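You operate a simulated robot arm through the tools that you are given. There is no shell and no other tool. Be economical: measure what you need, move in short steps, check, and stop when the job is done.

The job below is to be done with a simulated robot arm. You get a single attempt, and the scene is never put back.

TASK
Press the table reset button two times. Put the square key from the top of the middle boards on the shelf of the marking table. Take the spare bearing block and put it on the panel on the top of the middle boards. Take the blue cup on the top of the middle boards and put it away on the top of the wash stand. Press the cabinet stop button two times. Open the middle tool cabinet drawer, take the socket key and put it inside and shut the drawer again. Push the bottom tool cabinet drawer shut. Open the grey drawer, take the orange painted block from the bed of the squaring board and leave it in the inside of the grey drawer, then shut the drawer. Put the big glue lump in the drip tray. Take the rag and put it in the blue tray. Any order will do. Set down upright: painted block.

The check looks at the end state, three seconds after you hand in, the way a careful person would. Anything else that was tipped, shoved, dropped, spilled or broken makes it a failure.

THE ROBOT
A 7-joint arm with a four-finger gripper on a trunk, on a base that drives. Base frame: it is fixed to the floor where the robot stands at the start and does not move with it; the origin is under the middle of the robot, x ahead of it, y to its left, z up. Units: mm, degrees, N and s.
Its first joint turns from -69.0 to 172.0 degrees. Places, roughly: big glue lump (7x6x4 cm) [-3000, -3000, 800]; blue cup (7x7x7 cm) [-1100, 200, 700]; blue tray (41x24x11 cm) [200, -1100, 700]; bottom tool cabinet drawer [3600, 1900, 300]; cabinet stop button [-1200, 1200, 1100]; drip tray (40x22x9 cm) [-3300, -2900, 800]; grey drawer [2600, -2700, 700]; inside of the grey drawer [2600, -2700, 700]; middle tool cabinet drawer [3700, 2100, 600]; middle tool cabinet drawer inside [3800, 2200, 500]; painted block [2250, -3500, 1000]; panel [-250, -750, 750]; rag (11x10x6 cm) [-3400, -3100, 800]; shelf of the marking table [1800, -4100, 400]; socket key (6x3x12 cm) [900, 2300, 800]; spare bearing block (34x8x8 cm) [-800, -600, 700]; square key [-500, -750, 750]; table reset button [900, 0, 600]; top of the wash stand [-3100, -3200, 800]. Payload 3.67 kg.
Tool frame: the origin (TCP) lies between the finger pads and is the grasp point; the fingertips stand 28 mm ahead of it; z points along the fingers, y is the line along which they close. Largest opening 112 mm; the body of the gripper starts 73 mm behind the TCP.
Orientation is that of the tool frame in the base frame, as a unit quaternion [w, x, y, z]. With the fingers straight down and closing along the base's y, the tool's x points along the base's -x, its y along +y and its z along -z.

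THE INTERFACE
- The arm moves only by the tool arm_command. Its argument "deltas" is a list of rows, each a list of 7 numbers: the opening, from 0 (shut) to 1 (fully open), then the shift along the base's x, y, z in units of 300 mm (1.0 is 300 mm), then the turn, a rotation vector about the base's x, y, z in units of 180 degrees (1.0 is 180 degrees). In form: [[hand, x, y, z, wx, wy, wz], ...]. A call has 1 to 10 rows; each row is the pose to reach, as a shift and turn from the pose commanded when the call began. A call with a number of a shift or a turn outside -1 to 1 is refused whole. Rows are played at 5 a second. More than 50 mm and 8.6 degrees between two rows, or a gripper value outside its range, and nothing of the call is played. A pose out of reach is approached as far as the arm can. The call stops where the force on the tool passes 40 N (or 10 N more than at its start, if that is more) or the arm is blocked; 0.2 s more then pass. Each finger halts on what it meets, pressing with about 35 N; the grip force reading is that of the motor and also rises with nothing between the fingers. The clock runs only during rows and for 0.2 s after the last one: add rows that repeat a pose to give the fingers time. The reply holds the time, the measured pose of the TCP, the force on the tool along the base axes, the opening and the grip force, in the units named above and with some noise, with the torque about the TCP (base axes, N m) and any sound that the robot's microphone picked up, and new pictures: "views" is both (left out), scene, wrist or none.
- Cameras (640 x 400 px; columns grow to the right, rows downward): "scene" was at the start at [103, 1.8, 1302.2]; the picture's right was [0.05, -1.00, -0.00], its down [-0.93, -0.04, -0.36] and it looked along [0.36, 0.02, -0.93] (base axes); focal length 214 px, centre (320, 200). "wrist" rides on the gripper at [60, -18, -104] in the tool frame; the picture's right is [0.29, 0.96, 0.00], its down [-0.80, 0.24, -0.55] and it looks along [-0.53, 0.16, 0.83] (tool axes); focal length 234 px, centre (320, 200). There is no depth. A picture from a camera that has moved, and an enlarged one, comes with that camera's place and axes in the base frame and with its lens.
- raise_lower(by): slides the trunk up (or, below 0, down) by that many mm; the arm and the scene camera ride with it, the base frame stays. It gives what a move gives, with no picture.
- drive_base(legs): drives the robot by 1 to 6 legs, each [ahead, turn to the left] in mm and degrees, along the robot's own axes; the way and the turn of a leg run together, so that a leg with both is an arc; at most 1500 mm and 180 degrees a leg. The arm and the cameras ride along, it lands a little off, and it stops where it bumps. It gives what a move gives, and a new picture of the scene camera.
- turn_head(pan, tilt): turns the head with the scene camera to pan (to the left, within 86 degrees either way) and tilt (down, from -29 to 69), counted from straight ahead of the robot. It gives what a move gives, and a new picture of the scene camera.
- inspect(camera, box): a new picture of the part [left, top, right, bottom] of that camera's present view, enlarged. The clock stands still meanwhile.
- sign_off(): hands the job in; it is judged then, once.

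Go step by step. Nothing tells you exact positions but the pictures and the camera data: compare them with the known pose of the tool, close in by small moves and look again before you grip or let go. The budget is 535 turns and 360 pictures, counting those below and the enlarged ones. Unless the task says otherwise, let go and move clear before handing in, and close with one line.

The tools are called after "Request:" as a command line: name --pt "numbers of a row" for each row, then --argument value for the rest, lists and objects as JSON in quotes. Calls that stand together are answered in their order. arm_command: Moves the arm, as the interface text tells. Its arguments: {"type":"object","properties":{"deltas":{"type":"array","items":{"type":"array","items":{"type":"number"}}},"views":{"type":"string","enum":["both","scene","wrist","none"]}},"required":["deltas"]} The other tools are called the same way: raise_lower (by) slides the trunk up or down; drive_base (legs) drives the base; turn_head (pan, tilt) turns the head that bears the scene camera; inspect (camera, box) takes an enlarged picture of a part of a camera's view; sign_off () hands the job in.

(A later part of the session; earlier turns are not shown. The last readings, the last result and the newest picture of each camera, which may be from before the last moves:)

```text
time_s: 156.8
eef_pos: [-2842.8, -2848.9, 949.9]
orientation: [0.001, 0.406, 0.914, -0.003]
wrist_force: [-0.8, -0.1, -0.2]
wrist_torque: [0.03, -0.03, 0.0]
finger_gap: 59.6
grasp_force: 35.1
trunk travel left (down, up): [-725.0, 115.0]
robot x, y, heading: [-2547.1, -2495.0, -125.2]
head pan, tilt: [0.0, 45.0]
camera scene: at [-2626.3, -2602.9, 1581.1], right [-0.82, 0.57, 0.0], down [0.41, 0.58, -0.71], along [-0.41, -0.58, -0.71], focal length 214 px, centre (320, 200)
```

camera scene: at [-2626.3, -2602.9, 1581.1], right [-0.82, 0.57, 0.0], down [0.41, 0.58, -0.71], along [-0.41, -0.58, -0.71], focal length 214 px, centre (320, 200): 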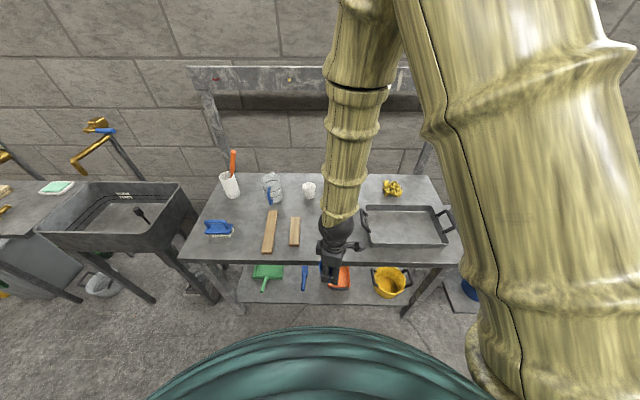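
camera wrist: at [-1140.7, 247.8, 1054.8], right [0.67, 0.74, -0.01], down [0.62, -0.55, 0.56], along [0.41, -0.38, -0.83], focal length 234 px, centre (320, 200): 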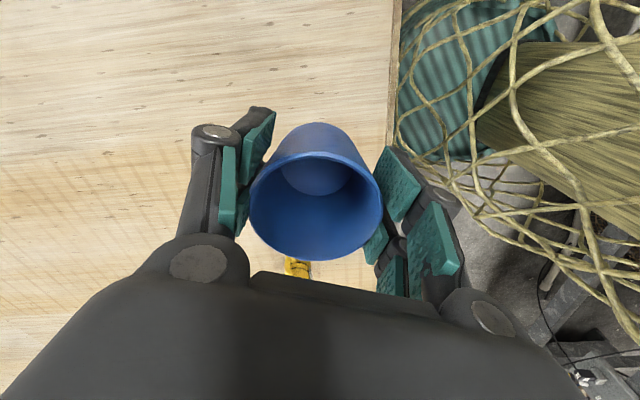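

Request:
inspect --camera "scene" --box '[180, 150, 480, 280]'

Request:
inspect --camera "wrist" --box '[0, 0, 640, 400]'

```text
2.13 times, centred on (330, 215) of scene
camera zoom: at [-2626.3, -2602.9, 1581.1], right [-0.82, 0.57, 0.0], down [0.41, 0.58, -0.71], along [-0.41, -0.58, -0.71], focal length 458 px, centre (299, 168)
```

zoom: 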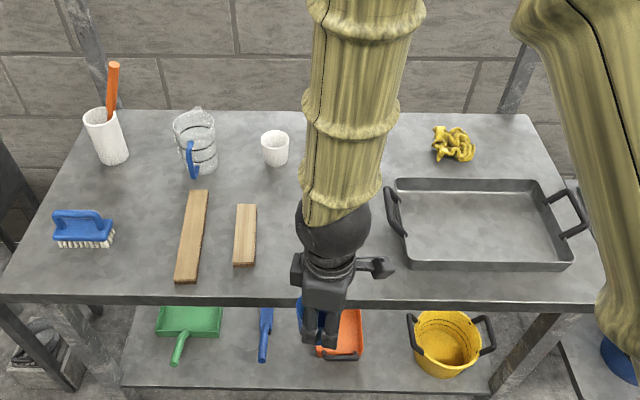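

```text
1.00 times, centred on (320, 200) of wrist (not enlarged: the box is as wide or as high as the picture)
camera zoom: at [-2896.8, -2816.0, 1054.0], right [0.52, 0.86, -0.01], down [0.71, -0.43, 0.56], along [0.47, -0.29, -0.83], focal length 234 px, centre (320, 200)
```

zoom: 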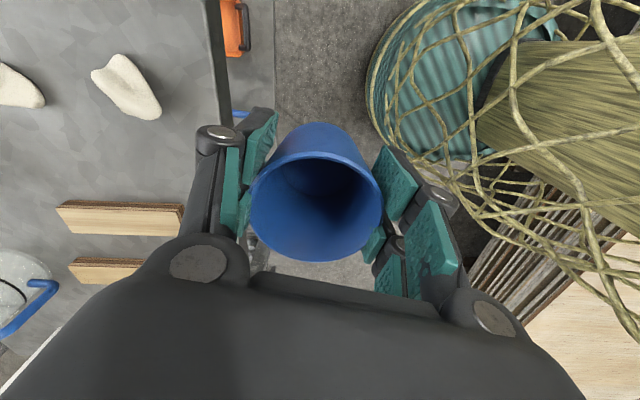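

The wash stand top is z≈800; a free spot for the cup lies between the blue brush and the long slat, about (-2709,-3319). Two pale glue lumps are near (-2963,-2991) and (-3020,-3081). Moving the cup to its spot.

Request:
arm_command --pt "0.3 0.08 -0.06 0 0 0 0" --pt "0.3 0.17 -0.14 0 0 0 0" --pt "0.3 0.26 -0.22 0 0 0 0" --pt "0.3 0.35 -0.31 0 0 0 0" --pt "0.3 0.44 -0.42 0 0 0 0" --pt "0.3 0.447 -0.57 0 0 0 0" --pt "0.3 0.447 -0.72 0 0 0 0" --pt "0.3 0.447 -0.86 0 0 0 0" --pt "0.3 0.447 -1.0 0 0 0 0" --views "none"

Request:
arm_command --pt "0.3 0 -0.15 0 0 0 0" --pt "0.3 0 -0.3 0 0 0 0" --pt "0.3 0 -0.45 0 0 0 0" --pt "0.3 0 -0.56 0 0 0 0" --views "both"

```text
time_s: 158.8
eef_pos: [-2724.9, -3157.9, 957.6]
orientation: [0.017, 0.419, 0.908, -0.006]
wrist_force: [-0.4, -0.1, 0.4]
wrist_torque: [0.01, 0.0, 0.01]
finger_gap: 59.7
grasp_force: 35.2
trunk travel left (down, up): [-725.0, 115.0]
robot x, y, heading: [-2547.7, -2497.2, -125.1]
head pan, tilt: [0.0, 45.0]
```

```text
time_s: 159.8
eef_pos: [-2711.6, -3319.8, 946.6]
orientation: [0.001, 0.405, 0.914, -0.004]
wrist_force: [-0.7, 0.1, 0.3]
wrist_torque: [0.03, -0.02, -0.01]
finger_gap: 59.8
grasp_force: 35.2
trunk travel left (down, up): [-725.0, 115.0]
robot x, y, heading: [-2545.0, -2496.8, -125.3]
head pan, tilt: [0.0, 45.0]
camera scene: at [-2625.6, -2604.1, 1581.0], right [-0.82, 0.57, 0.0], down [0.41, 0.58, -0.71], along [-0.41, -0.58, -0.71], focal length 214 px, centre (320, 200)
camera wrist: at [-2764.9, -3286.8, 1051.0], right [0.52, 0.86, -0.01], down [0.71, -0.43, 0.56], along [0.47, -0.29, -0.83], focal length 234 px, centre (320, 200)
```

scene: 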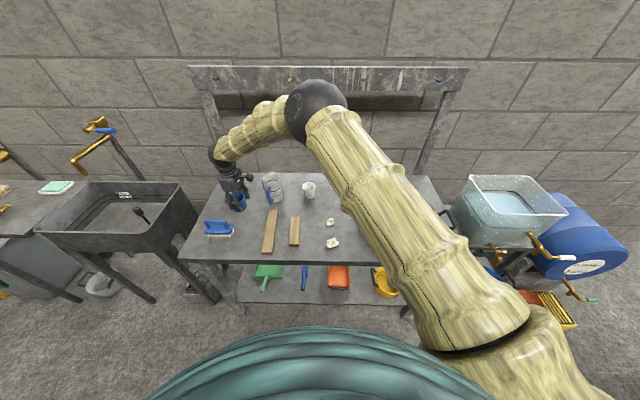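
wrist: 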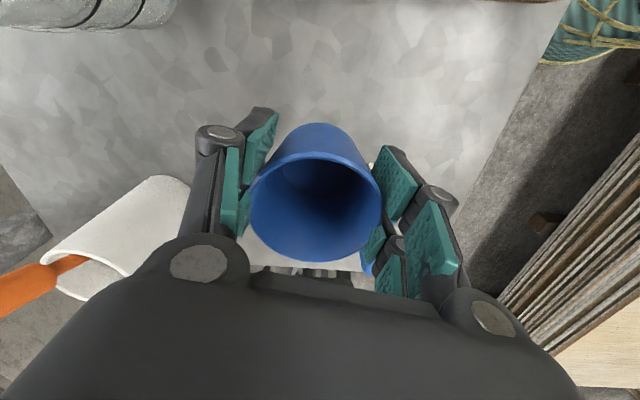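

Shift 30 mm away from the brush and lower the cup.

Request:
arm_command --pt "0.3 -0.08 0.06 -0.05 0 0 0" --pt "0.3 -0.08 0.06 -0.15 0 0 0" --pt "0.3 -0.08 0.06 -0.25 0 0 0" --pt "0.3 -0.08 0.06 -0.31 0 0 0" --views "none"

Request:
inspect --camera "scene" --box '[190, 150, 310, 270]'

```text
time_s: 160.8
eef_pos: [-2731.7, -3299.5, 857.1]
orientation: [0.0, 0.406, 0.914, -0.004]
wrist_force: [-0.6, 0.0, -0.4]
wrist_torque: [0.02, 0.0, -0.02]
finger_gap: 59.7
grasp_force: 34.7
trunk travel left (down, up): [-725.0, 115.0]
robot x, y, heading: [-2547.9, -2495.1, -125.2]
head pan, tilt: [0.0, 45.0]
```

```text
3.33 times, centred on (250, 210) of scene
camera zoom: at [-2625.6, -2603.7, 1581.1], right [-0.82, 0.57, 0.0], down [0.41, 0.58, -0.71], along [-0.41, -0.58, -0.71], focal length 715 px, centre (553, 167)
```

zoom: 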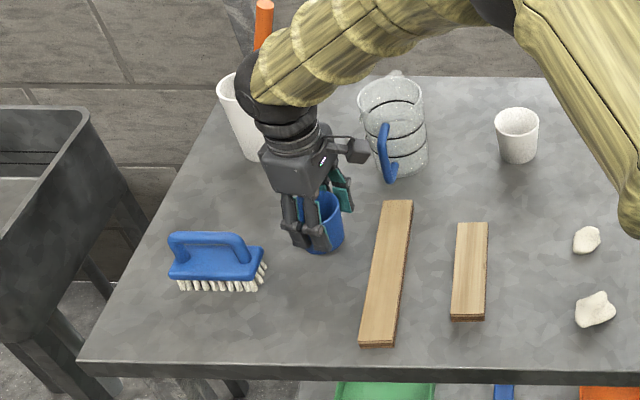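

Request:
arm_command --pt "0.3 0 0 -0.015 0 0 0" --pt "0.3 0 0 -0.03 0 0 0" --pt "0.3 0 0 -0.045 0 0 0" --pt "0.3 0 0 -0.055 0 0 0" --views "none"

```text
time_s: 161.8
eef_pos: [-2732.2, -3298.6, 843.6]
orientation: [0.002, 0.406, 0.914, -0.005]
wrist_force: [3.0, -2.0, 21.7]
wrist_torque: [-0.37, -0.32, 0.04]
finger_gap: 59.7
grasp_force: 34.9
trunk travel left (down, up): [-725.0, 115.0]
robot x, y, heading: [-2546.9, -2495.8, -125.1]
head pan, tilt: [0.0, 45.0]
```

Contact. Raise 2 mm, open (modestly), and rise.

Request:
arm_command --pt "0.45 0 0 0.008 0 0 0" --pt "0.75 0 0 0.008 0 0 0" --pt "0.8 0 0 0.01 0 0 0" --pt "0.8 0 0 0.1 0 0 0" --pt "0.8 0 0 0.25 0 0 0" --pt "0.8 0 0 0.4 0 0 0" --pt "0.8 0 0 0.55 0 0 0" --views "wrist"

Request:
inspect --camera "scene" --box '[180, 150, 440, 280]'

```text
time_s: 163.4
eef_pos: [-2729.4, -3296.1, 1005.2]
orientation: [0.001, 0.405, 0.914, -0.004]
wrist_force: [-0.2, 0.8, 0.7]
wrist_torque: [-0.07, 0.02, 0.0]
finger_gap: 89.9
grasp_force: 0.0
trunk travel left (down, up): [-725.0, 115.0]
robot x, y, heading: [-2545.6, -2493.5, -125.0]
head pan, tilt: [0.0, 45.0]
camera wrist: at [-2782.8, -3261.7, 1110.0], right [0.52, 0.86, -0.01], down [0.71, -0.43, 0.56], along [0.47, -0.29, -0.83], focal length 234 px, centre (320, 200)
```

wrist: 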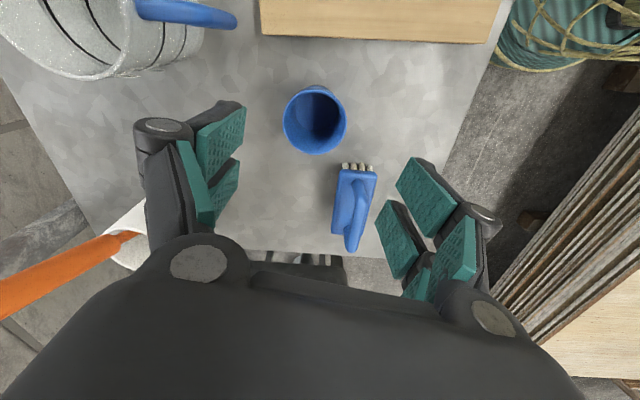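

```text
2.46 times, centred on (310, 215) of scene
camera zoom: at [-2625.3, -2601.6, 1581.1], right [-0.82, 0.57, 0.0], down [0.41, 0.58, -0.71], along [-0.41, -0.58, -0.71], focal length 528 px, centre (345, 163)
```

zoom: 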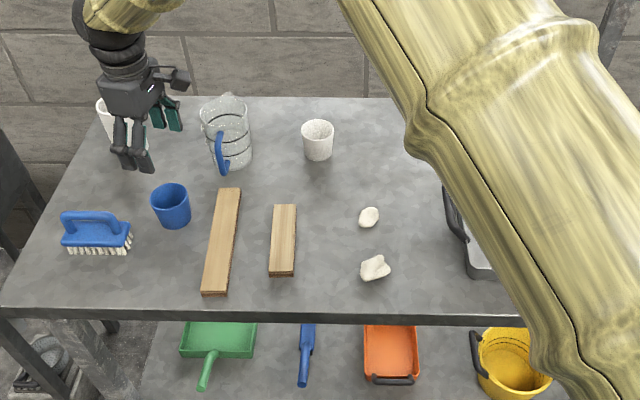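

Cup is down upright. Now the big glue lump at (-2961,-2989); rotate the fingers so they avoid the small lump and go above it.

Request:
arm_command --pt "0.8 -0.077 0.1 0 0 0 -0.033" --pt "0.8 -0.154 0.2 0 0 0 -0.066" --pt "0.8 -0.231 0.3 0 0 0 -0.1" --pt "0.8 -0.308 0.4 0 0 0 -0.133" --pt "0.85 -0.385 0.5 0 0 0 -0.166" --pt "0.85 -0.462 0.6 0 0 0 -0.2" --pt "0.85 -0.54 0.7 0 0 0 -0.233" --pt "0.85 -0.617 0.8 -0.05 0 0 -0.266" --pt "0.85 -0.694 0.9 -0.15 0 0 -0.3" --pt "0.85 -0.773 1.0 -0.25 0 0 -0.333" --views "wrist"

```text
time_s: 165.6
eef_pos: [-2968.7, -3000.0, 930.7]
orientation: [0.0, 0.809, 0.588, -0.004]
wrist_force: [-0.2, 0.3, -0.3]
wrist_torque: [0.02, -0.03, -0.03]
finger_gap: 94.8
grasp_force: 0.1
trunk travel left (down, up): [-725.0, 115.0]
robot x, y, heading: [-2544.5, -2497.0, -124.9]
head pan, tilt: [0.0, 45.0]
camera wrist: at [-2966.2, -2936.9, 1035.9], right [1.0, -0.02, -0.01], down [-0.01, -0.83, 0.56], along [-0.02, -0.56, -0.83], focal length 234 px, centre (320, 200)
```

wrist: 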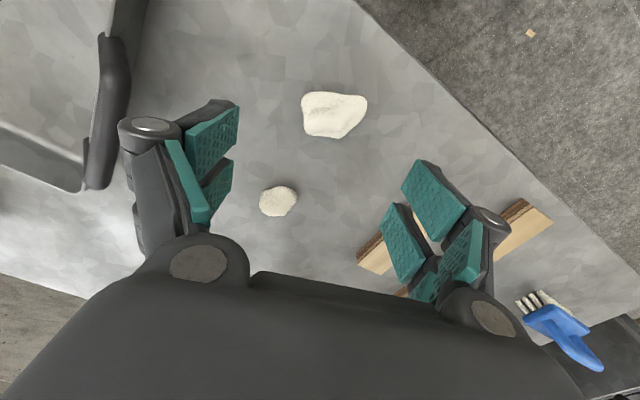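

Request:
arm_command --pt "0.85 0.035 0.037 -0.1 0 0 0" --pt "0.85 0.035 0.037 -0.22 0 0 0" --pt "0.85 0.035 0.037 -0.3 0 0 0" --pt "0.85 0.035 0.037 -0.322 0 0 0" --pt "0.4 0.035 0.037 -0.322 0 0 0" --pt "0.2 0.035 0.037 -0.322 0 0 0" --pt "0.2 0.035 0.037 -0.322 0 0 0" --views "wrist"

```text
time_s: 167.2
eef_pos: [-2952.8, -2988.0, 833.4]
orientation: [-0.001, 0.808, 0.589, -0.004]
wrist_force: [0.2, 3.6, 15.4]
wrist_torque: [0.31, 0.36, -0.11]
finger_gap: 52.8
grasp_force: 34.8
trunk travel left (down, up): [-725.0, 115.0]
robot x, y, heading: [-2547.3, -2495.2, -125.0]
head pan, tilt: [0.0, 45.0]
camera wrist: at [-2951.7, -2924.7, 938.0], right [1.0, -0.02, -0.01], down [-0.01, -0.83, 0.56], along [-0.02, -0.56, -0.83], focal length 234 px, centre (320, 200)
```

wrist: 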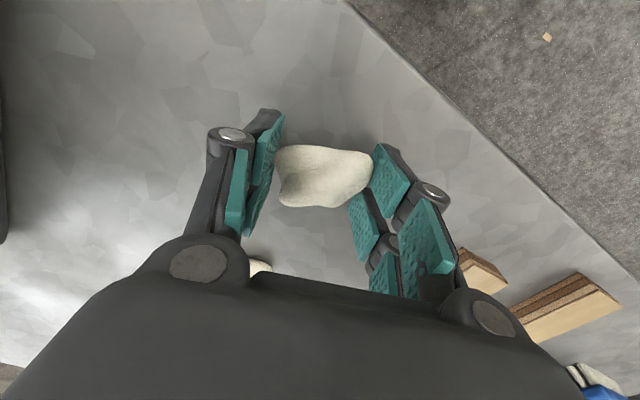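

Gripped at 53 mm. Lift and view the drip tray.

Request:
arm_command --pt "0.2 0 0 0.06 0 0 0" --pt "0.2 0 0 0.18 0 0 0" --pt "0.2 0 0 0.33 0 0 0" --pt "0.2 0 0 0.48 0 0 0" --pt "0.2 0 0 0.55 0 0 0" --views "both"

```text
time_s: 168.4
eef_pos: [-2956.1, -2990.5, 997.7]
orientation: [-0.001, 0.808, 0.589, -0.004]
wrist_force: [0.5, -0.4, 0.6]
wrist_torque: [-0.01, -0.01, -0.04]
finger_gap: 40.8
grasp_force: 35.1
trunk travel left (down, up): [-725.0, 115.0]
robot x, y, heading: [-2543.8, -2496.1, -125.1]
head pan, tilt: [0.0, 45.0]
camera scene: at [-2626.4, -2602.9, 1580.9], right [-0.82, 0.57, 0.0], down [0.41, 0.58, -0.71], along [-0.41, -0.58, -0.71], focal length 214 px, centre (320, 200)
camera wrist: at [-2954.1, -2927.5, 1102.7], right [1.0, -0.02, -0.01], down [-0.01, -0.83, 0.56], along [-0.02, -0.56, -0.83], focal length 234 px, centre (320, 200)
```

scene: 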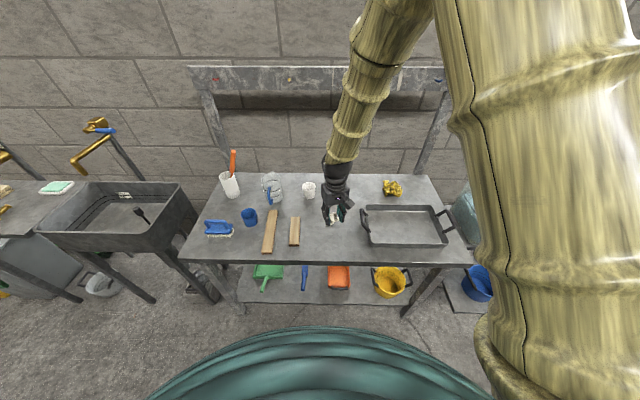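
wrist: 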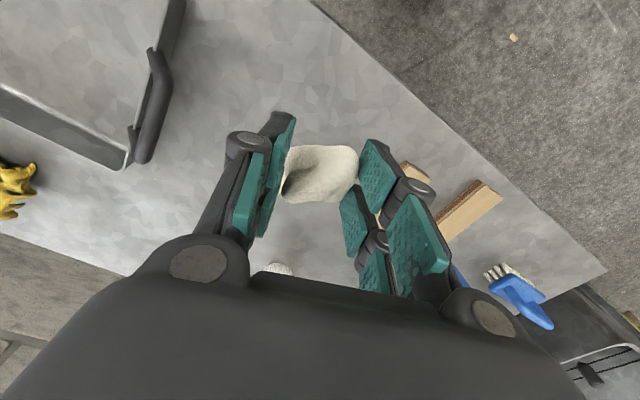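

Request:
arm_command --pt "0.2 -0.14 0.05 0 0 0 0" --pt "0.2 -0.28 0.1 0 0 0 0" --pt "0.2 -0.42 0.15 0 0 0 0" --pt "0.2 -0.56 0.2 0 0 0 0" --pt "0.2 -0.7 0.25 0 0 0 0" --pt "0.2 -0.84 0.3 0 0 0 0" --pt "0.2 -0.98 0.34 0 0 0 0" --pt "0.2 -0.98 0.34 -0.1 0 0 0" --pt "0.2 -0.98 0.34 -0.2 0 0 0" --pt "0.2 -0.98 0.34 -0.3 0 0 0" --views "both"

```text
time_s: 170.6
eef_pos: [-3250.4, -2885.9, 907.2]
orientation: [-0.001, 0.807, 0.59, -0.003]
wrist_force: [-0.5, -0.1, -0.5]
wrist_torque: [0.02, -0.01, 0.01]
finger_gap: 40.7
grasp_force: 35.4
trunk travel left (down, up): [-725.0, 115.0]
robot x, y, heading: [-2548.7, -2495.7, -125.1]
head pan, tilt: [0.0, 45.0]
camera scene: at [-2628.0, -2603.8, 1580.9], right [-0.82, 0.58, 0.0], down [0.41, 0.58, -0.71], along [-0.41, -0.58, -0.71], focal length 214 px, centre (320, 200)
camera wrist: at [-3248.1, -2823.2, 1011.1], right [1.0, -0.02, -0.01], down [-0.01, -0.83, 0.56], along [-0.02, -0.56, -0.83], focal length 234 px, centre (320, 200)
```

scene: 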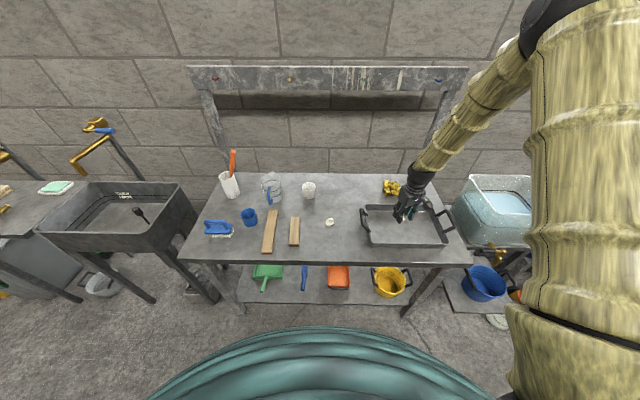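
wrist: 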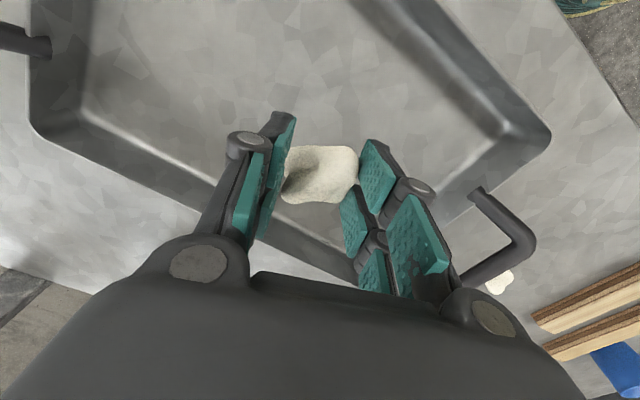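

Lump is close to the rear wall of the tray; shift 45 mm toward the front and lower.

Request:
arm_command --pt "0.2 0.05 0.07 0 0 0 0" --pt "0.2 0.08 0.13 0 0 0 0" --pt "0.2 0.08 0.13 -0.1 0 0 0" --pt "0.2 0.08 0.13 -0.17 0 0 0" --pt "0.2 0.08 0.13 -0.2 0 0 0" --pt "0.2 0.08 0.13 -0.22 0 0 0" --views "wrist"

```text
time_s: 172.1
eef_pos: [-3224.5, -2849.7, 847.0]
orientation: [0.0, 0.809, 0.588, -0.008]
wrist_force: [1.0, 1.3, 19.8]
wrist_torque: [0.01, 0.51, -0.07]
finger_gap: 43.3
grasp_force: 35.3
trunk travel left (down, up): [-725.0, 115.0]
robot x, y, heading: [-2547.7, -2492.9, -125.1]
head pan, tilt: [0.0, 45.0]
stopped in row 6: the force on the tool passed its limit at 45 N (the readings are from after the stop); the commanded pose is now the measured one
camera wrist: at [-3221.6, -2784.9, 950.1], right [1.0, -0.02, -0.01], down [-0.01, -0.83, 0.56], along [-0.02, -0.56, -0.83], focal length 234 px, centre (320, 200)
```

wrist: 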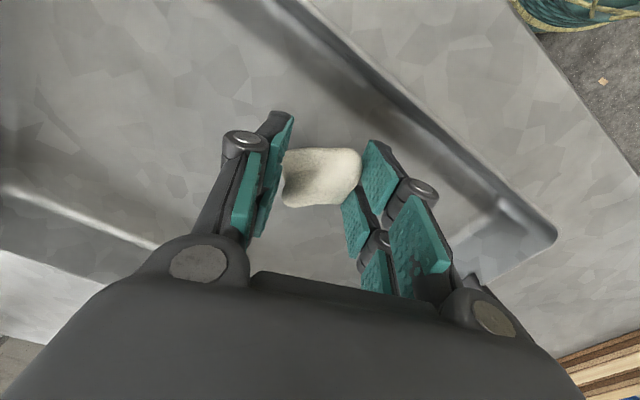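

Lump rests on the tray bottom. Release and rise.

Request:
arm_command --pt "0.35 0 0 0.007 0 0 0" --pt "0.65 0 0 0.007 0 0 0" --pt "0.7 0 0 0.02 0 0 0" --pt "0.7 0 0 0.12 0 0 0" --pt "0.7 0 0 0.27 0 0 0" --pt "0.7 0 0 0.42 0 0 0" --pt "0.7 0 0 0.5 0 0 0" --views "both"

```text
time_s: 173.7
eef_pos: [-3224.9, -2847.8, 994.7]
orientation: [-0.001, 0.808, 0.59, -0.006]
wrist_force: [0.0, 0.2, 0.2]
wrist_torque: [0.01, -0.02, 0.0]
finger_gap: 78.6
grasp_force: 0.0
trunk travel left (down, up): [-725.0, 115.0]
robot x, y, heading: [-2551.5, -2496.6, -125.0]
head pan, tilt: [0.0, 45.0]
camera scene: at [-2626.2, -2602.5, 1581.0], right [-0.82, 0.58, 0.0], down [0.41, 0.58, -0.71], along [-0.41, -0.58, -0.71], focal length 214 px, centre (320, 200)
camera wrist: at [-3222.8, -2783.9, 1100.5], right [1.0, -0.02, -0.01], down [-0.01, -0.83, 0.56], along [-0.02, -0.56, -0.83], focal length 234 px, centre (320, 200)
```

scene: 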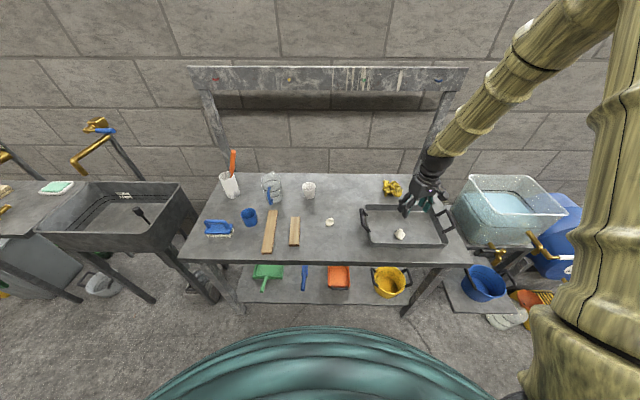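
wrist: 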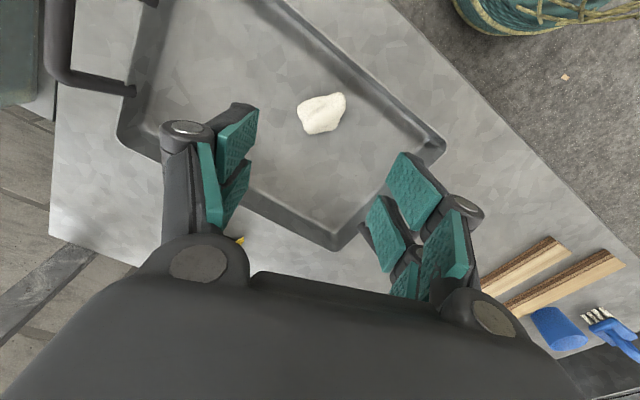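

Lump is in the drip tray. The rag is at about (-3431,-3079), too far; retract the arm and drive forward 230 mm.

Request:
arm_command --pt "0.7 0.08 0.11 0.05 0 0 0" --pt "0.7 0.16 0.22 0.1 0 0 0" --pt "0.7 0.24 0.33 0.1 0 0 0" --pt "0.7 0.32 0.44 0.1 0 0 0" --pt "0.7 0.39 0.54 0.1 0 0 0" --views "none"

Request:
drive_base --legs '[[230, 0]]'

```text
time_s: 174.9
eef_pos: [-3107.6, -2687.1, 1025.3]
orientation: [-0.001, 0.808, 0.589, -0.006]
wrist_force: [0.7, -0.6, -0.8]
wrist_torque: [-0.01, -0.01, -0.02]
finger_gap: 78.5
grasp_force: 0.1
trunk travel left (down, up): [-725.0, 115.0]
robot x, y, heading: [-2549.6, -2495.0, -124.9]
head pan, tilt: [0.0, 45.0]
```

```text
time_s: 176.7
eef_pos: [-3239.6, -2884.2, 1024.3]
orientation: [0.0, 0.806, 0.591, -0.005]
wrist_force: [0.5, -0.3, -0.2]
wrist_torque: [0.03, -0.01, -0.01]
finger_gap: 78.3
grasp_force: 0.0
trunk travel left (down, up): [-725.0, 115.0]
robot x, y, heading: [-2680.1, -2686.0, -124.7]
head pan, tilt: [0.0, 45.0]
camera scene: at [-2760.1, -2795.1, 1580.9], right [-0.82, 0.57, 0.0], down [0.4, 0.58, -0.71], along [-0.4, -0.58, -0.71], focal length 214 px, centre (320, 200)
```

scene: 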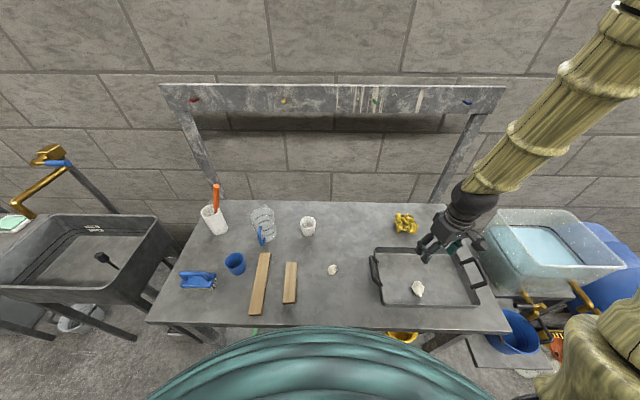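

Request:
arm_command --pt "0.9 -0.11 -0.12 0 0 0 0" --pt "1 -0.22 -0.24 0 0 0 0" --pt "1 -0.33 -0.37 0 0 0 0" --pt "1 -0.45 -0.5 0 0 0 0" --pt "1 -0.577 -0.647 0 0 0 0" --pt "1 -0.577 -0.647 -0.15 0 0 0" --views "wrist"

Request:
inspect --camera "scene" --box '[360, 190, 480, 290]'

```text
refused: row 3 steps farther than a row can; nothing moved
```

```text
4.00 times, centred on (420, 240) of scene
camera zoom: at [-2760.1, -2795.1, 1580.9], right [-0.82, 0.57, 0.0], down [0.4, 0.58, -0.71], along [-0.4, -0.58, -0.71], focal length 858 px, centre (-80, 40)
```

zoom: 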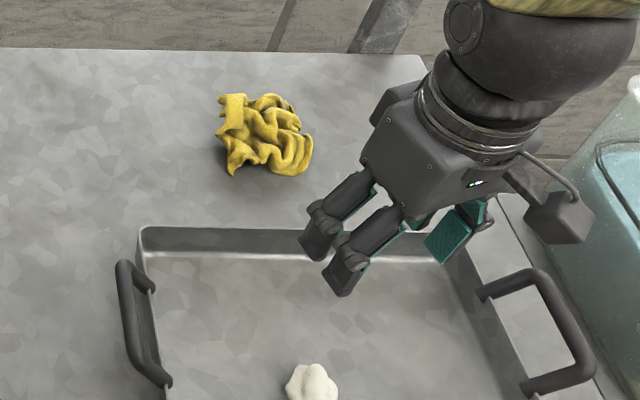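

Request:
arm_command --pt "0.9 -0.1 -0.11 0 0 0 0" --pt "1 -0.2 -0.22 0 0 0 0" --pt "1 -0.3 -0.33 0 0 0 0" --pt "1 -0.4 -0.44 0 0 0 0" --pt "1 -0.5 -0.55 0 0 0 0" --pt "1 -0.577 -0.647 0 0 0 0" --pt "1 -0.577 -0.647 -0.15 0 0 0" --views "wrist"

```text
time_s: 178.3
eef_pos: [-3415.5, -3076.2, 977.5]
orientation: [0.0, 0.807, 0.591, -0.006]
wrist_force: [-0.5, -0.1, 0.9]
wrist_torque: [0.0, -0.04, -0.02]
finger_gap: 111.8
grasp_force: 0.0
trunk travel left (down, up): [-725.0, 115.0]
robot x, y, heading: [-2678.3, -2689.4, -125.2]
head pan, tilt: [0.0, 45.0]
camera wrist: at [-3412.6, -3012.5, 1082.5], right [1.0, -0.01, -0.01], down [-0.01, -0.83, 0.56], along [-0.01, -0.56, -0.83], focal length 234 px, centre (320, 200)
```

wrist: 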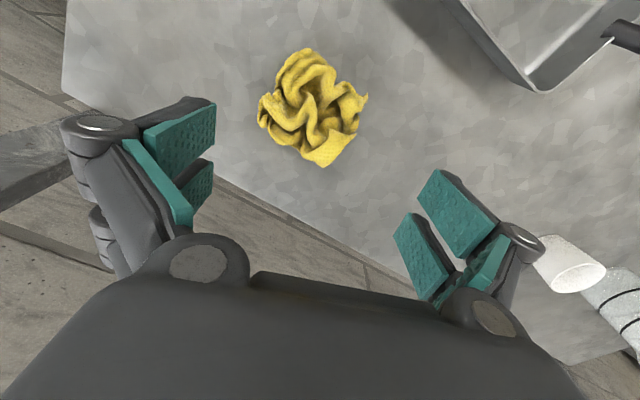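

Rotate 25° to align with the rag's sides and descend.

Request:
arm_command --pt "1 -0.005 0.01 -0.1 0 0 -0.046" --pt "1 -0.012 0.02 -0.2 0 0 -0.092" --pt "1 -0.012 0.02 -0.28 0 0 -0.139" --views "wrist"

```text
time_s: 179.1
eef_pos: [-3416.0, -3069.9, 895.7]
orientation: [-0.001, 0.916, 0.402, -0.006]
wrist_force: [0.3, -0.5, -0.1]
wrist_torque: [0.03, -0.01, -0.02]
finger_gap: 111.9
grasp_force: 0.0
trunk travel left (down, up): [-725.0, 115.0]
robot x, y, heading: [-2681.5, -2687.8, -124.6]
head pan, tilt: [0.0, 45.0]
camera wrist: at [-3388.0, -3014.0, 1000.2], right [0.9, -0.44, -0.01], down [-0.36, -0.75, 0.56], along [-0.25, -0.5, -0.83], focal length 234 px, centre (320, 200)
```

wrist: 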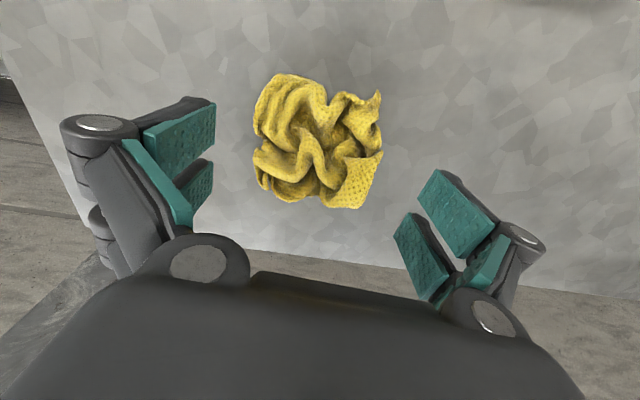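

Request:
arm_command --pt "1 -0.01 0 -0.1 0 0 0" --pt "1 -0.01 0 -0.18 0 0 0" --pt "1 -0.01 0 -0.205 0 0 0" --pt "0.6 -0.01 0 -0.205 0 0 0" --pt "0.3 -0.01 0 -0.205 0 0 0" --pt "0.1 -0.01 0 -0.205 0 0 0" --pt "0.1 -0.01 0 -0.205 0 0 0" --views "wrist"

```text
time_s: 180.7
eef_pos: [-3417.7, -3069.2, 834.0]
orientation: [-0.002, 0.915, 0.403, -0.004]
wrist_force: [0.4, -0.5, 5.6]
wrist_torque: [-0.12, -0.07, -0.01]
finger_gap: 98.5
grasp_force: 34.8
trunk travel left (down, up): [-725.0, 115.0]
robot x, y, heading: [-2682.0, -2683.4, -124.8]
head pan, tilt: [0.0, 45.0]
camera wrist: at [-3389.7, -3012.2, 938.3], right [0.9, -0.44, -0.01], down [-0.36, -0.75, 0.56], along [-0.25, -0.5, -0.83], focal length 234 px, centre (320, 200)
```

wrist: 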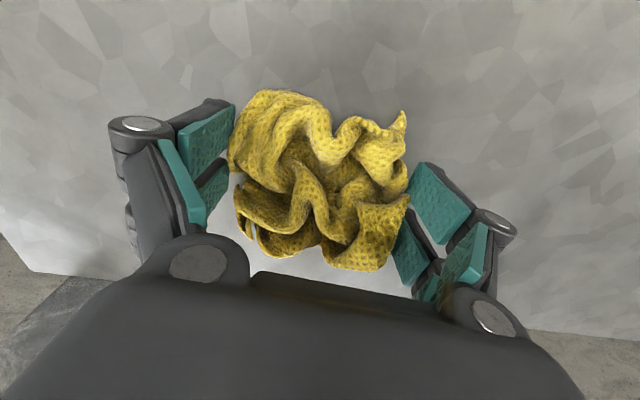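

Gripped at 98 mm. Lift gently.

Request:
arm_command --pt "0.1 0 0 0.04 0 0 0" --pt "0.1 0 0 0.12 0 0 0" --pt "0.1 0 0 0.25 0 0 0" --pt "0.1 0 0 0.4 0 0 0" --pt "0.1 0 0 0.5 0 0 0" --views "wrist"

```text
time_s: 181.9
eef_pos: [-3419.2, -3068.3, 985.7]
orientation: [-0.001, 0.915, 0.403, -0.005]
wrist_force: [0.2, -0.7, -0.6]
wrist_torque: [0.0, 0.02, 0.0]
finger_gap: 98.4
grasp_force: 34.6
trunk travel left (down, up): [-725.0, 115.0]
robot x, y, heading: [-2676.7, -2687.4, -124.6]
head pan, tilt: [0.0, 45.0]
camera wrist: at [-3390.6, -3012.1, 1089.1], right [0.9, -0.44, -0.01], down [-0.36, -0.75, 0.56], along [-0.25, -0.5, -0.83], focal length 234 px, centre (320, 200)
```

wrist: 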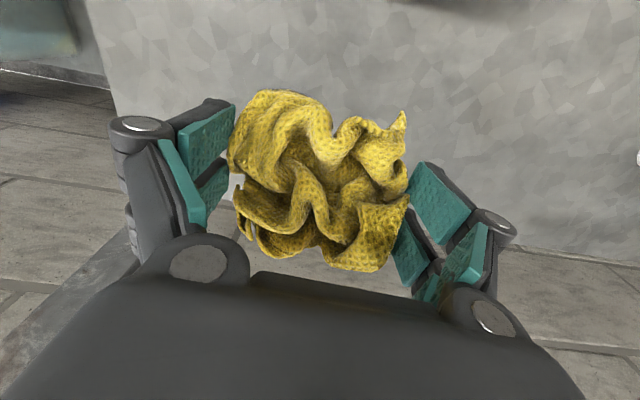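

Rag held. Retract, back off and drive round to the blue tray at the left end of the boards.

Request:
arm_command --pt "0.1 0.11 0.02 0 0 0 0" --pt "0.1 0.23 0.05 0 0 0 0" --pt "0.1 0.35 0.08 0 0 0 0" --pt "0.1 0.47 0.11 0 0 0 0" --pt "0.1 0.59 0.14 0 0 0 0" --pt "0.1 0.71 0.17 0 0 0 0" --pt "0.1 0.83 0.2 0 0 0 0" --pt "0.1 0.95 0.24 0 0 0 0" --pt "0.1 1.0 0.3 0 0 0 0" --views "none"

Request:
drive_base --legs '[[-230, 0], [0, 89], [1150, 0], [1100, 0]]'

```text
time_s: 183.9
eef_pos: [-3116.8, -2977.9, 988.2]
orientation: [-0.002, 0.916, 0.401, -0.005]
wrist_force: [0.8, 0.1, -0.1]
wrist_torque: [0.01, 0.01, 0.01]
finger_gap: 98.5
grasp_force: 35.0
trunk travel left (down, up): [-725.0, 115.0]
robot x, y, heading: [-2682.9, -2685.4, -124.7]
head pan, tilt: [0.0, 45.0]
```

```text
time_s: 200.0
eef_pos: [-424.9, -4209.8, 985.8]
orientation: [0.003, 0.365, 0.931, -0.004]
wrist_force: [-0.1, 0.3, 0.1]
wrist_torque: [-0.01, -0.01, 0.01]
finger_gap: 98.5
grasp_force: 35.0
trunk travel left (down, up): [-725.0, 115.0]
robot x, y, heading: [-715.2, -3771.1, -35.0]
head pan, tilt: [0.0, 45.0]
camera scene: at [-611.9, -3846.9, 1581.0], right [-0.57, -0.82, 0.0], down [-0.58, 0.41, -0.71], along [0.58, -0.41, -0.71], focal length 214 px, centre (320, 200)
```

scene: 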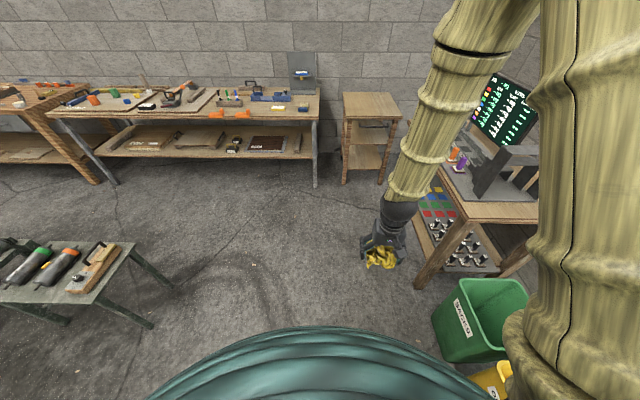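

Request:
drive_base --legs '[[0, 92]]'

```text
time_s: 204.3
eef_pos: [-292.3, -3459.1, 987.4]
orientation: [0.005, -0.42, 0.908, -0.001]
wrist_force: [0.3, 1.2, -0.2]
wrist_torque: [-0.01, -0.02, -0.02]
finger_gap: 98.5
grasp_force: 35.1
trunk travel left (down, up): [-725.0, 115.0]
robot x, y, heading: [-718.1, -3771.1, 57.4]
head pan, tilt: [0.0, 45.0]
camera scene: at [-648.8, -3659.8, 1581.0], right [0.84, -0.54, 0.0], down [-0.38, -0.6, -0.71], along [0.38, 0.6, -0.71], focal length 214 px, centre (320, 200)
```

scene: 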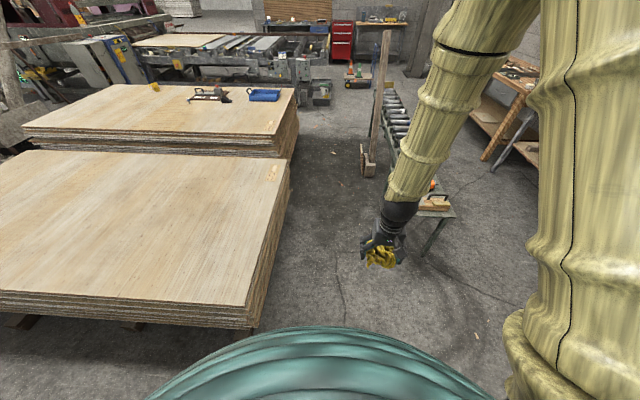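

A plank stands on the right of the aisle; centre the arm and drive in a straight lane.

Request:
arm_command --pt "0.1 -0.13 0.09 0 0 0 0" --pt "0.1 -0.26 0.17 0 0 0 0" --pt "0.1 -0.39 0.25 0 0 0 0" --pt "0.1 -0.53 0.34 0 0 0 0" --views "none"

Request:
drive_base --legs '[[0, -3.4], [1500, 0], [400, 10]]'

```text
time_s: 205.3
eef_pos: [-445.1, -3362.9, 986.8]
orientation: [-0.014, -0.402, 0.915, 0.011]
wrist_force: [0.6, -0.4, -0.3]
wrist_torque: [-0.04, 0.05, 0.02]
finger_gap: 98.5
grasp_force: 34.8
trunk travel left (down, up): [-725.0, 115.0]
robot x, y, heading: [-716.5, -3770.5, 57.4]
head pan, tilt: [0.0, 45.0]
```

```text
time_s: 215.4
eef_pos: [593.4, -1751.5, 996.5]
orientation: [-0.009, -0.462, 0.887, 0.018]
wrist_force: [0.0, -0.5, -1.0]
wrist_torque: [-0.01, 0.01, 0.04]
finger_gap: 98.4
grasp_force: 35.3
trunk travel left (down, up): [-725.0, 115.0]
robot x, y, heading: [373.7, -2199.1, 64.4]
head pan, tilt: [0.0, 45.0]
camera scene: at [429.7, -2076.7, 1580.9], right [0.9, -0.43, 0.0], down [-0.3, -0.64, -0.71], along [0.3, 0.64, -0.71], focal length 214 px, centre (320, 200)
```

scene: 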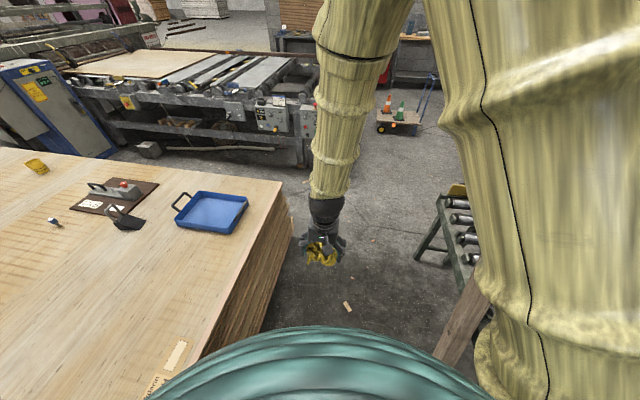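

Request:
drive_base --legs '[[500, -7], [320, -3], [0, 90]]'

Request:
turn_head --pan 0 --tilt 55

```text
time_s: 224.1
eef_pos: [363.3, -1231.7, 998.8]
orientation: [0.022, 0.941, -0.339, -0.008]
wrist_force: [0.4, 0.3, 0.6]
wrist_torque: [-0.03, 0.0, -0.01]
finger_gap: 98.6
grasp_force: 35.2
trunk travel left (down, up): [-725.0, 115.0]
robot x, y, heading: [792.3, -1482.0, 150.2]
head pan, tilt: [0.0, 45.0]
camera scene: at [672.1, -1418.1, 1581.0], right [0.5, 0.87, 0.0], down [0.61, -0.35, -0.71], along [-0.61, 0.35, -0.71], focal length 214 px, centre (320, 200)
```

scene: 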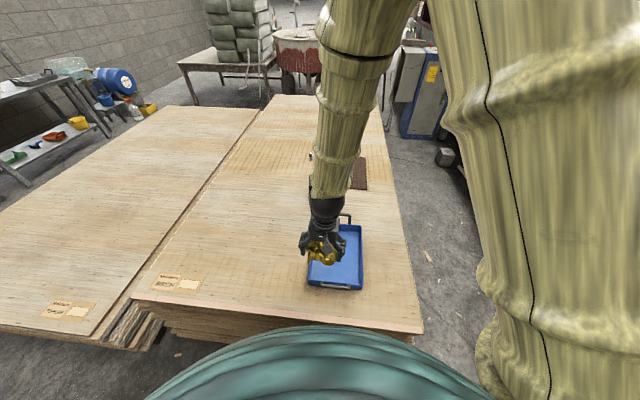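

```text
time_s: 224.8
eef_pos: [361.9, -1231.4, 998.3]
orientation: [0.022, 0.941, -0.338, -0.008]
wrist_force: [-0.3, 0.0, -0.4]
wrist_torque: [0.02, 0.01, 0.0]
finger_gap: 98.1
grasp_force: 34.6
trunk travel left (down, up): [-725.0, 115.0]
robot x, y, heading: [786.9, -1483.2, 150.0]
head pan, tilt: [0.0, 55.0]
camera scene: at [680.3, -1422.4, 1567.7], right [0.5, 0.87, 0.0], down [0.71, -0.41, -0.57], along [-0.5, 0.29, -0.82], focal length 214 px, centre (320, 200)
```

scene: 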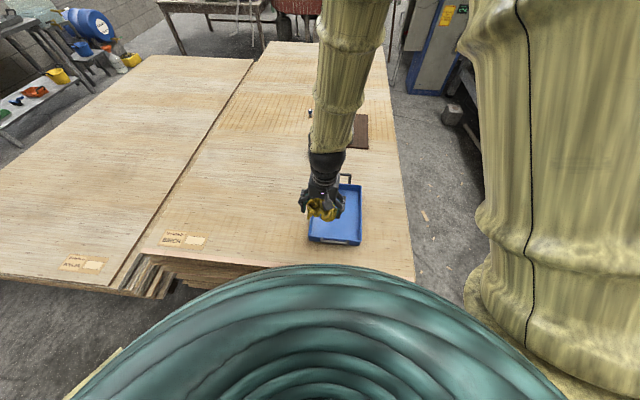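

Tray centre ≈ (246,-1086). Move the rag over it.

Request:
arm_command --pt "0.1 -0.08 0.1 0 0 0 0" --pt "0.1 -0.16 0.2 0 0 0 0" --pt "0.1 -0.24 0.3 0 0 0 0" --pt "0.1 -0.32 0.4 0 0 0 0" --pt "0.1 -0.387 0.487 0 0 0 0" --pt "0.1 -0.387 0.487 -0.15 0 0 0" --pt "0.1 -0.387 0.487 -0.3 0 0 0" --pt "0.1 -0.387 0.487 -0.45 0 0 0" --views "both"

```text
time_s: 226.6
eef_pos: [242.8, -1082.7, 864.8]
orientation: [0.021, 0.94, -0.339, -0.008]
wrist_force: [-0.2, -0.1, -0.2]
wrist_torque: [-0.03, -0.03, -0.04]
finger_gap: 98.4
grasp_force: 35.3
trunk travel left (down, up): [-725.0, 115.0]
robot x, y, heading: [790.1, -1479.6, 149.9]
head pan, tilt: [0.0, 55.0]
camera scene: at [678.6, -1421.1, 1567.5], right [0.5, 0.87, 0.0], down [0.71, -0.41, -0.57], along [-0.5, 0.28, -0.82], focal length 214 px, centre (320, 200)
camera wrist: at [303.1, -1104.4, 968.9], right [-0.39, -0.92, 0.04], down [-0.75, 0.34, 0.56], along [-0.53, 0.19, -0.82], focal length 234 px, centre (320, 200)
```

scene: 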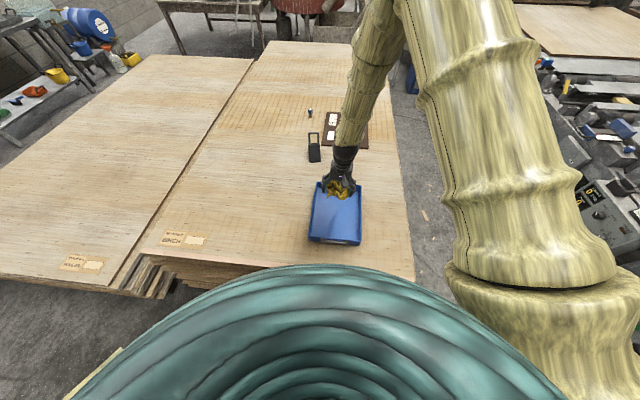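
wrist: 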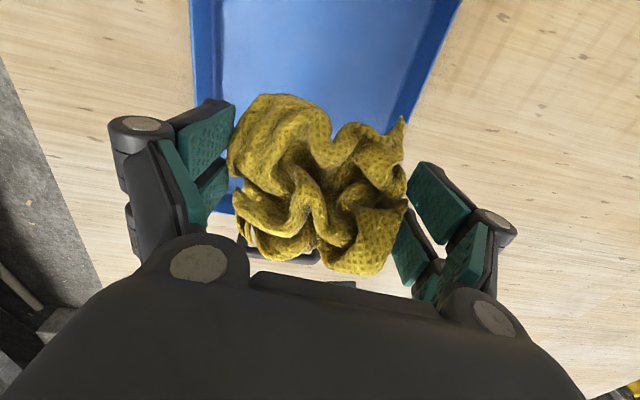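

Centred over the tray; lower and release.

Request:
arm_command --pt "0.1 0 -0.01 -0.15 0 0 0" --pt "0.1 0 -0.01 -0.3 0 0 0" --pt "0.1 0 -0.01 -0.42 0 0 0" --pt "0.1 0 -0.01 -0.5 0 0 0" --pt "0.1 0 -0.01 -0.53 0 0 0" --pt "0.1 0 -0.01 -0.55 0 0 0" --views "both"

```text
time_s: 228.0
eef_pos: [245.5, -1088.0, 697.4]
orientation: [0.021, 0.94, -0.339, -0.008]
wrist_force: [-0.3, 0.5, 0.2]
wrist_torque: [0.03, -0.01, 0.0]
finger_gap: 98.5
grasp_force: 35.1
trunk travel left (down, up): [-725.0, 115.0]
robot x, y, heading: [791.7, -1478.6, 149.9]
head pan, tilt: [0.0, 55.0]
camera scene: at [680.0, -1422.2, 1567.6], right [0.5, 0.87, 0.0], down [0.71, -0.41, -0.57], along [-0.5, 0.29, -0.82], focal length 214 px, centre (320, 200)
camera wrist: at [306.6, -1108.5, 801.7], right [-0.39, -0.92, 0.04], down [-0.75, 0.34, 0.56], along [-0.54, 0.19, -0.82], focal length 234 px, centre (320, 200)
```

scene: 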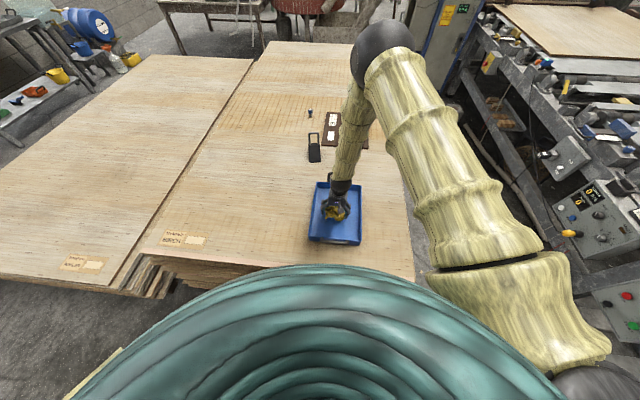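
wrist: 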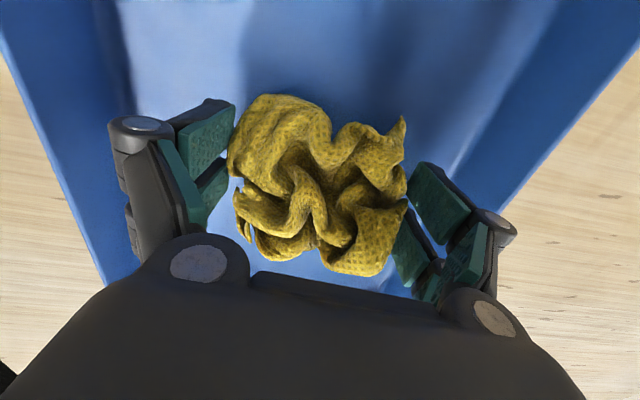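

Request:
arm_command --pt "0.1 0 0 -0.02 0 0 0" --pt "0.1 0 0 -0.035 0 0 0" --pt "1 0 0 -0.035 0 0 0" --pt "1 0 0 -0.035 0 0 0" --pt "1 0 0 0.1 0 0 0" --pt "1 0 0 0.25 0 0 0" --pt "1 0 0 0.4 0 0 0" --pt "1 0 0 0.55 0 0 0" --pt "1 0 0 0.7 0 0 0" --views "wrist"

```text
time_s: 230.0
eef_pos: [249.5, -1088.4, 910.8]
orientation: [0.02, 0.941, -0.338, -0.008]
wrist_force: [0.9, 0.6, 0.5]
wrist_torque: [0.03, 0.03, -0.03]
finger_gap: 112.0
grasp_force: 0.2
trunk travel left (down, up): [-725.0, 115.0]
robot x, y, heading: [788.2, -1482.7, 150.0]
head pan, tilt: [0.0, 55.0]
camera wrist: at [311.5, -1109.1, 1014.8], right [-0.39, -0.92, 0.04], down [-0.75, 0.34, 0.57], along [-0.54, 0.19, -0.82], focal length 234 px, centre (320, 200)
```

wrist: 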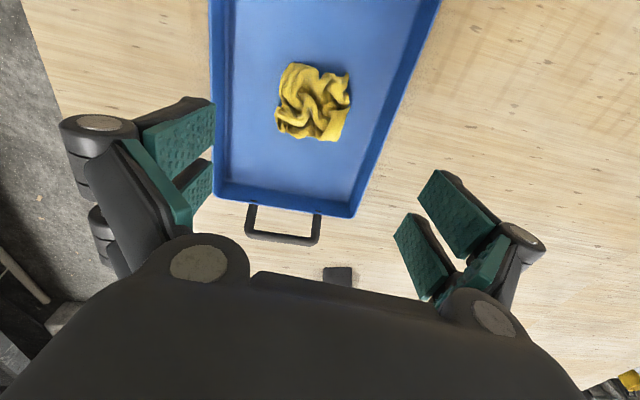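

Rag is in the blue tray. Retract and drive to the front of the boards for the square key; also lower the trunk a bit for reach.

Request:
arm_command --pt "0.6 0.12 -0.09 0.1 0 0 0" --pt "0.5 0.24 -0.18 0.2 0 0 0" --pt "0.5 0.36 -0.26 0.3 0 0 0" --pt "0.5 0.45 -0.33 0.4 0 0 0" --views "none"

Request:
drive_base --legs '[[0, -96], [720, 0], [0, 90], [1390, 0], [0, 90]]'

```text
refused: row 1 steps farther than a row can; nothing moved
```

```text
time_s: 252.0
eef_pos: [-424.1, -528.8, 910.1]
orientation: [0.022, 0.935, 0.354, 0.007]
wrist_force: [-0.2, -1.0, -0.1]
wrist_torque: [-0.02, 0.02, 0.03]
finger_gap: 112.0
grasp_force: 0.1
trunk travel left (down, up): [-725.0, 115.0]
robot x, y, heading: [54.9, -56.7, -128.8]
head pan, tilt: [0.0, 55.0]
camera scene: at [-28.4, -152.3, 1567.6], right [-0.78, 0.63, 0.0], down [0.51, 0.64, -0.57], along [-0.36, -0.45, -0.82], focal length 214 px, centre (320, 200)
```

scene: 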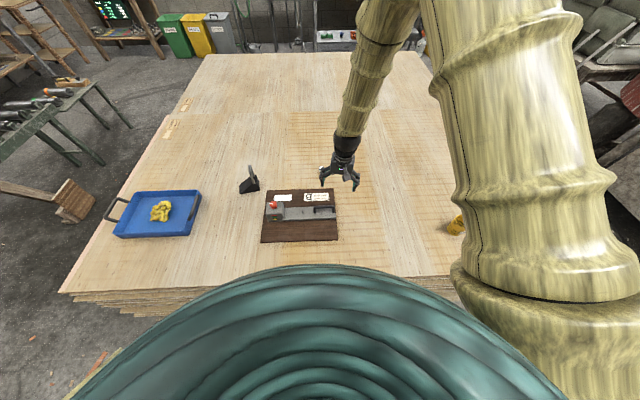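

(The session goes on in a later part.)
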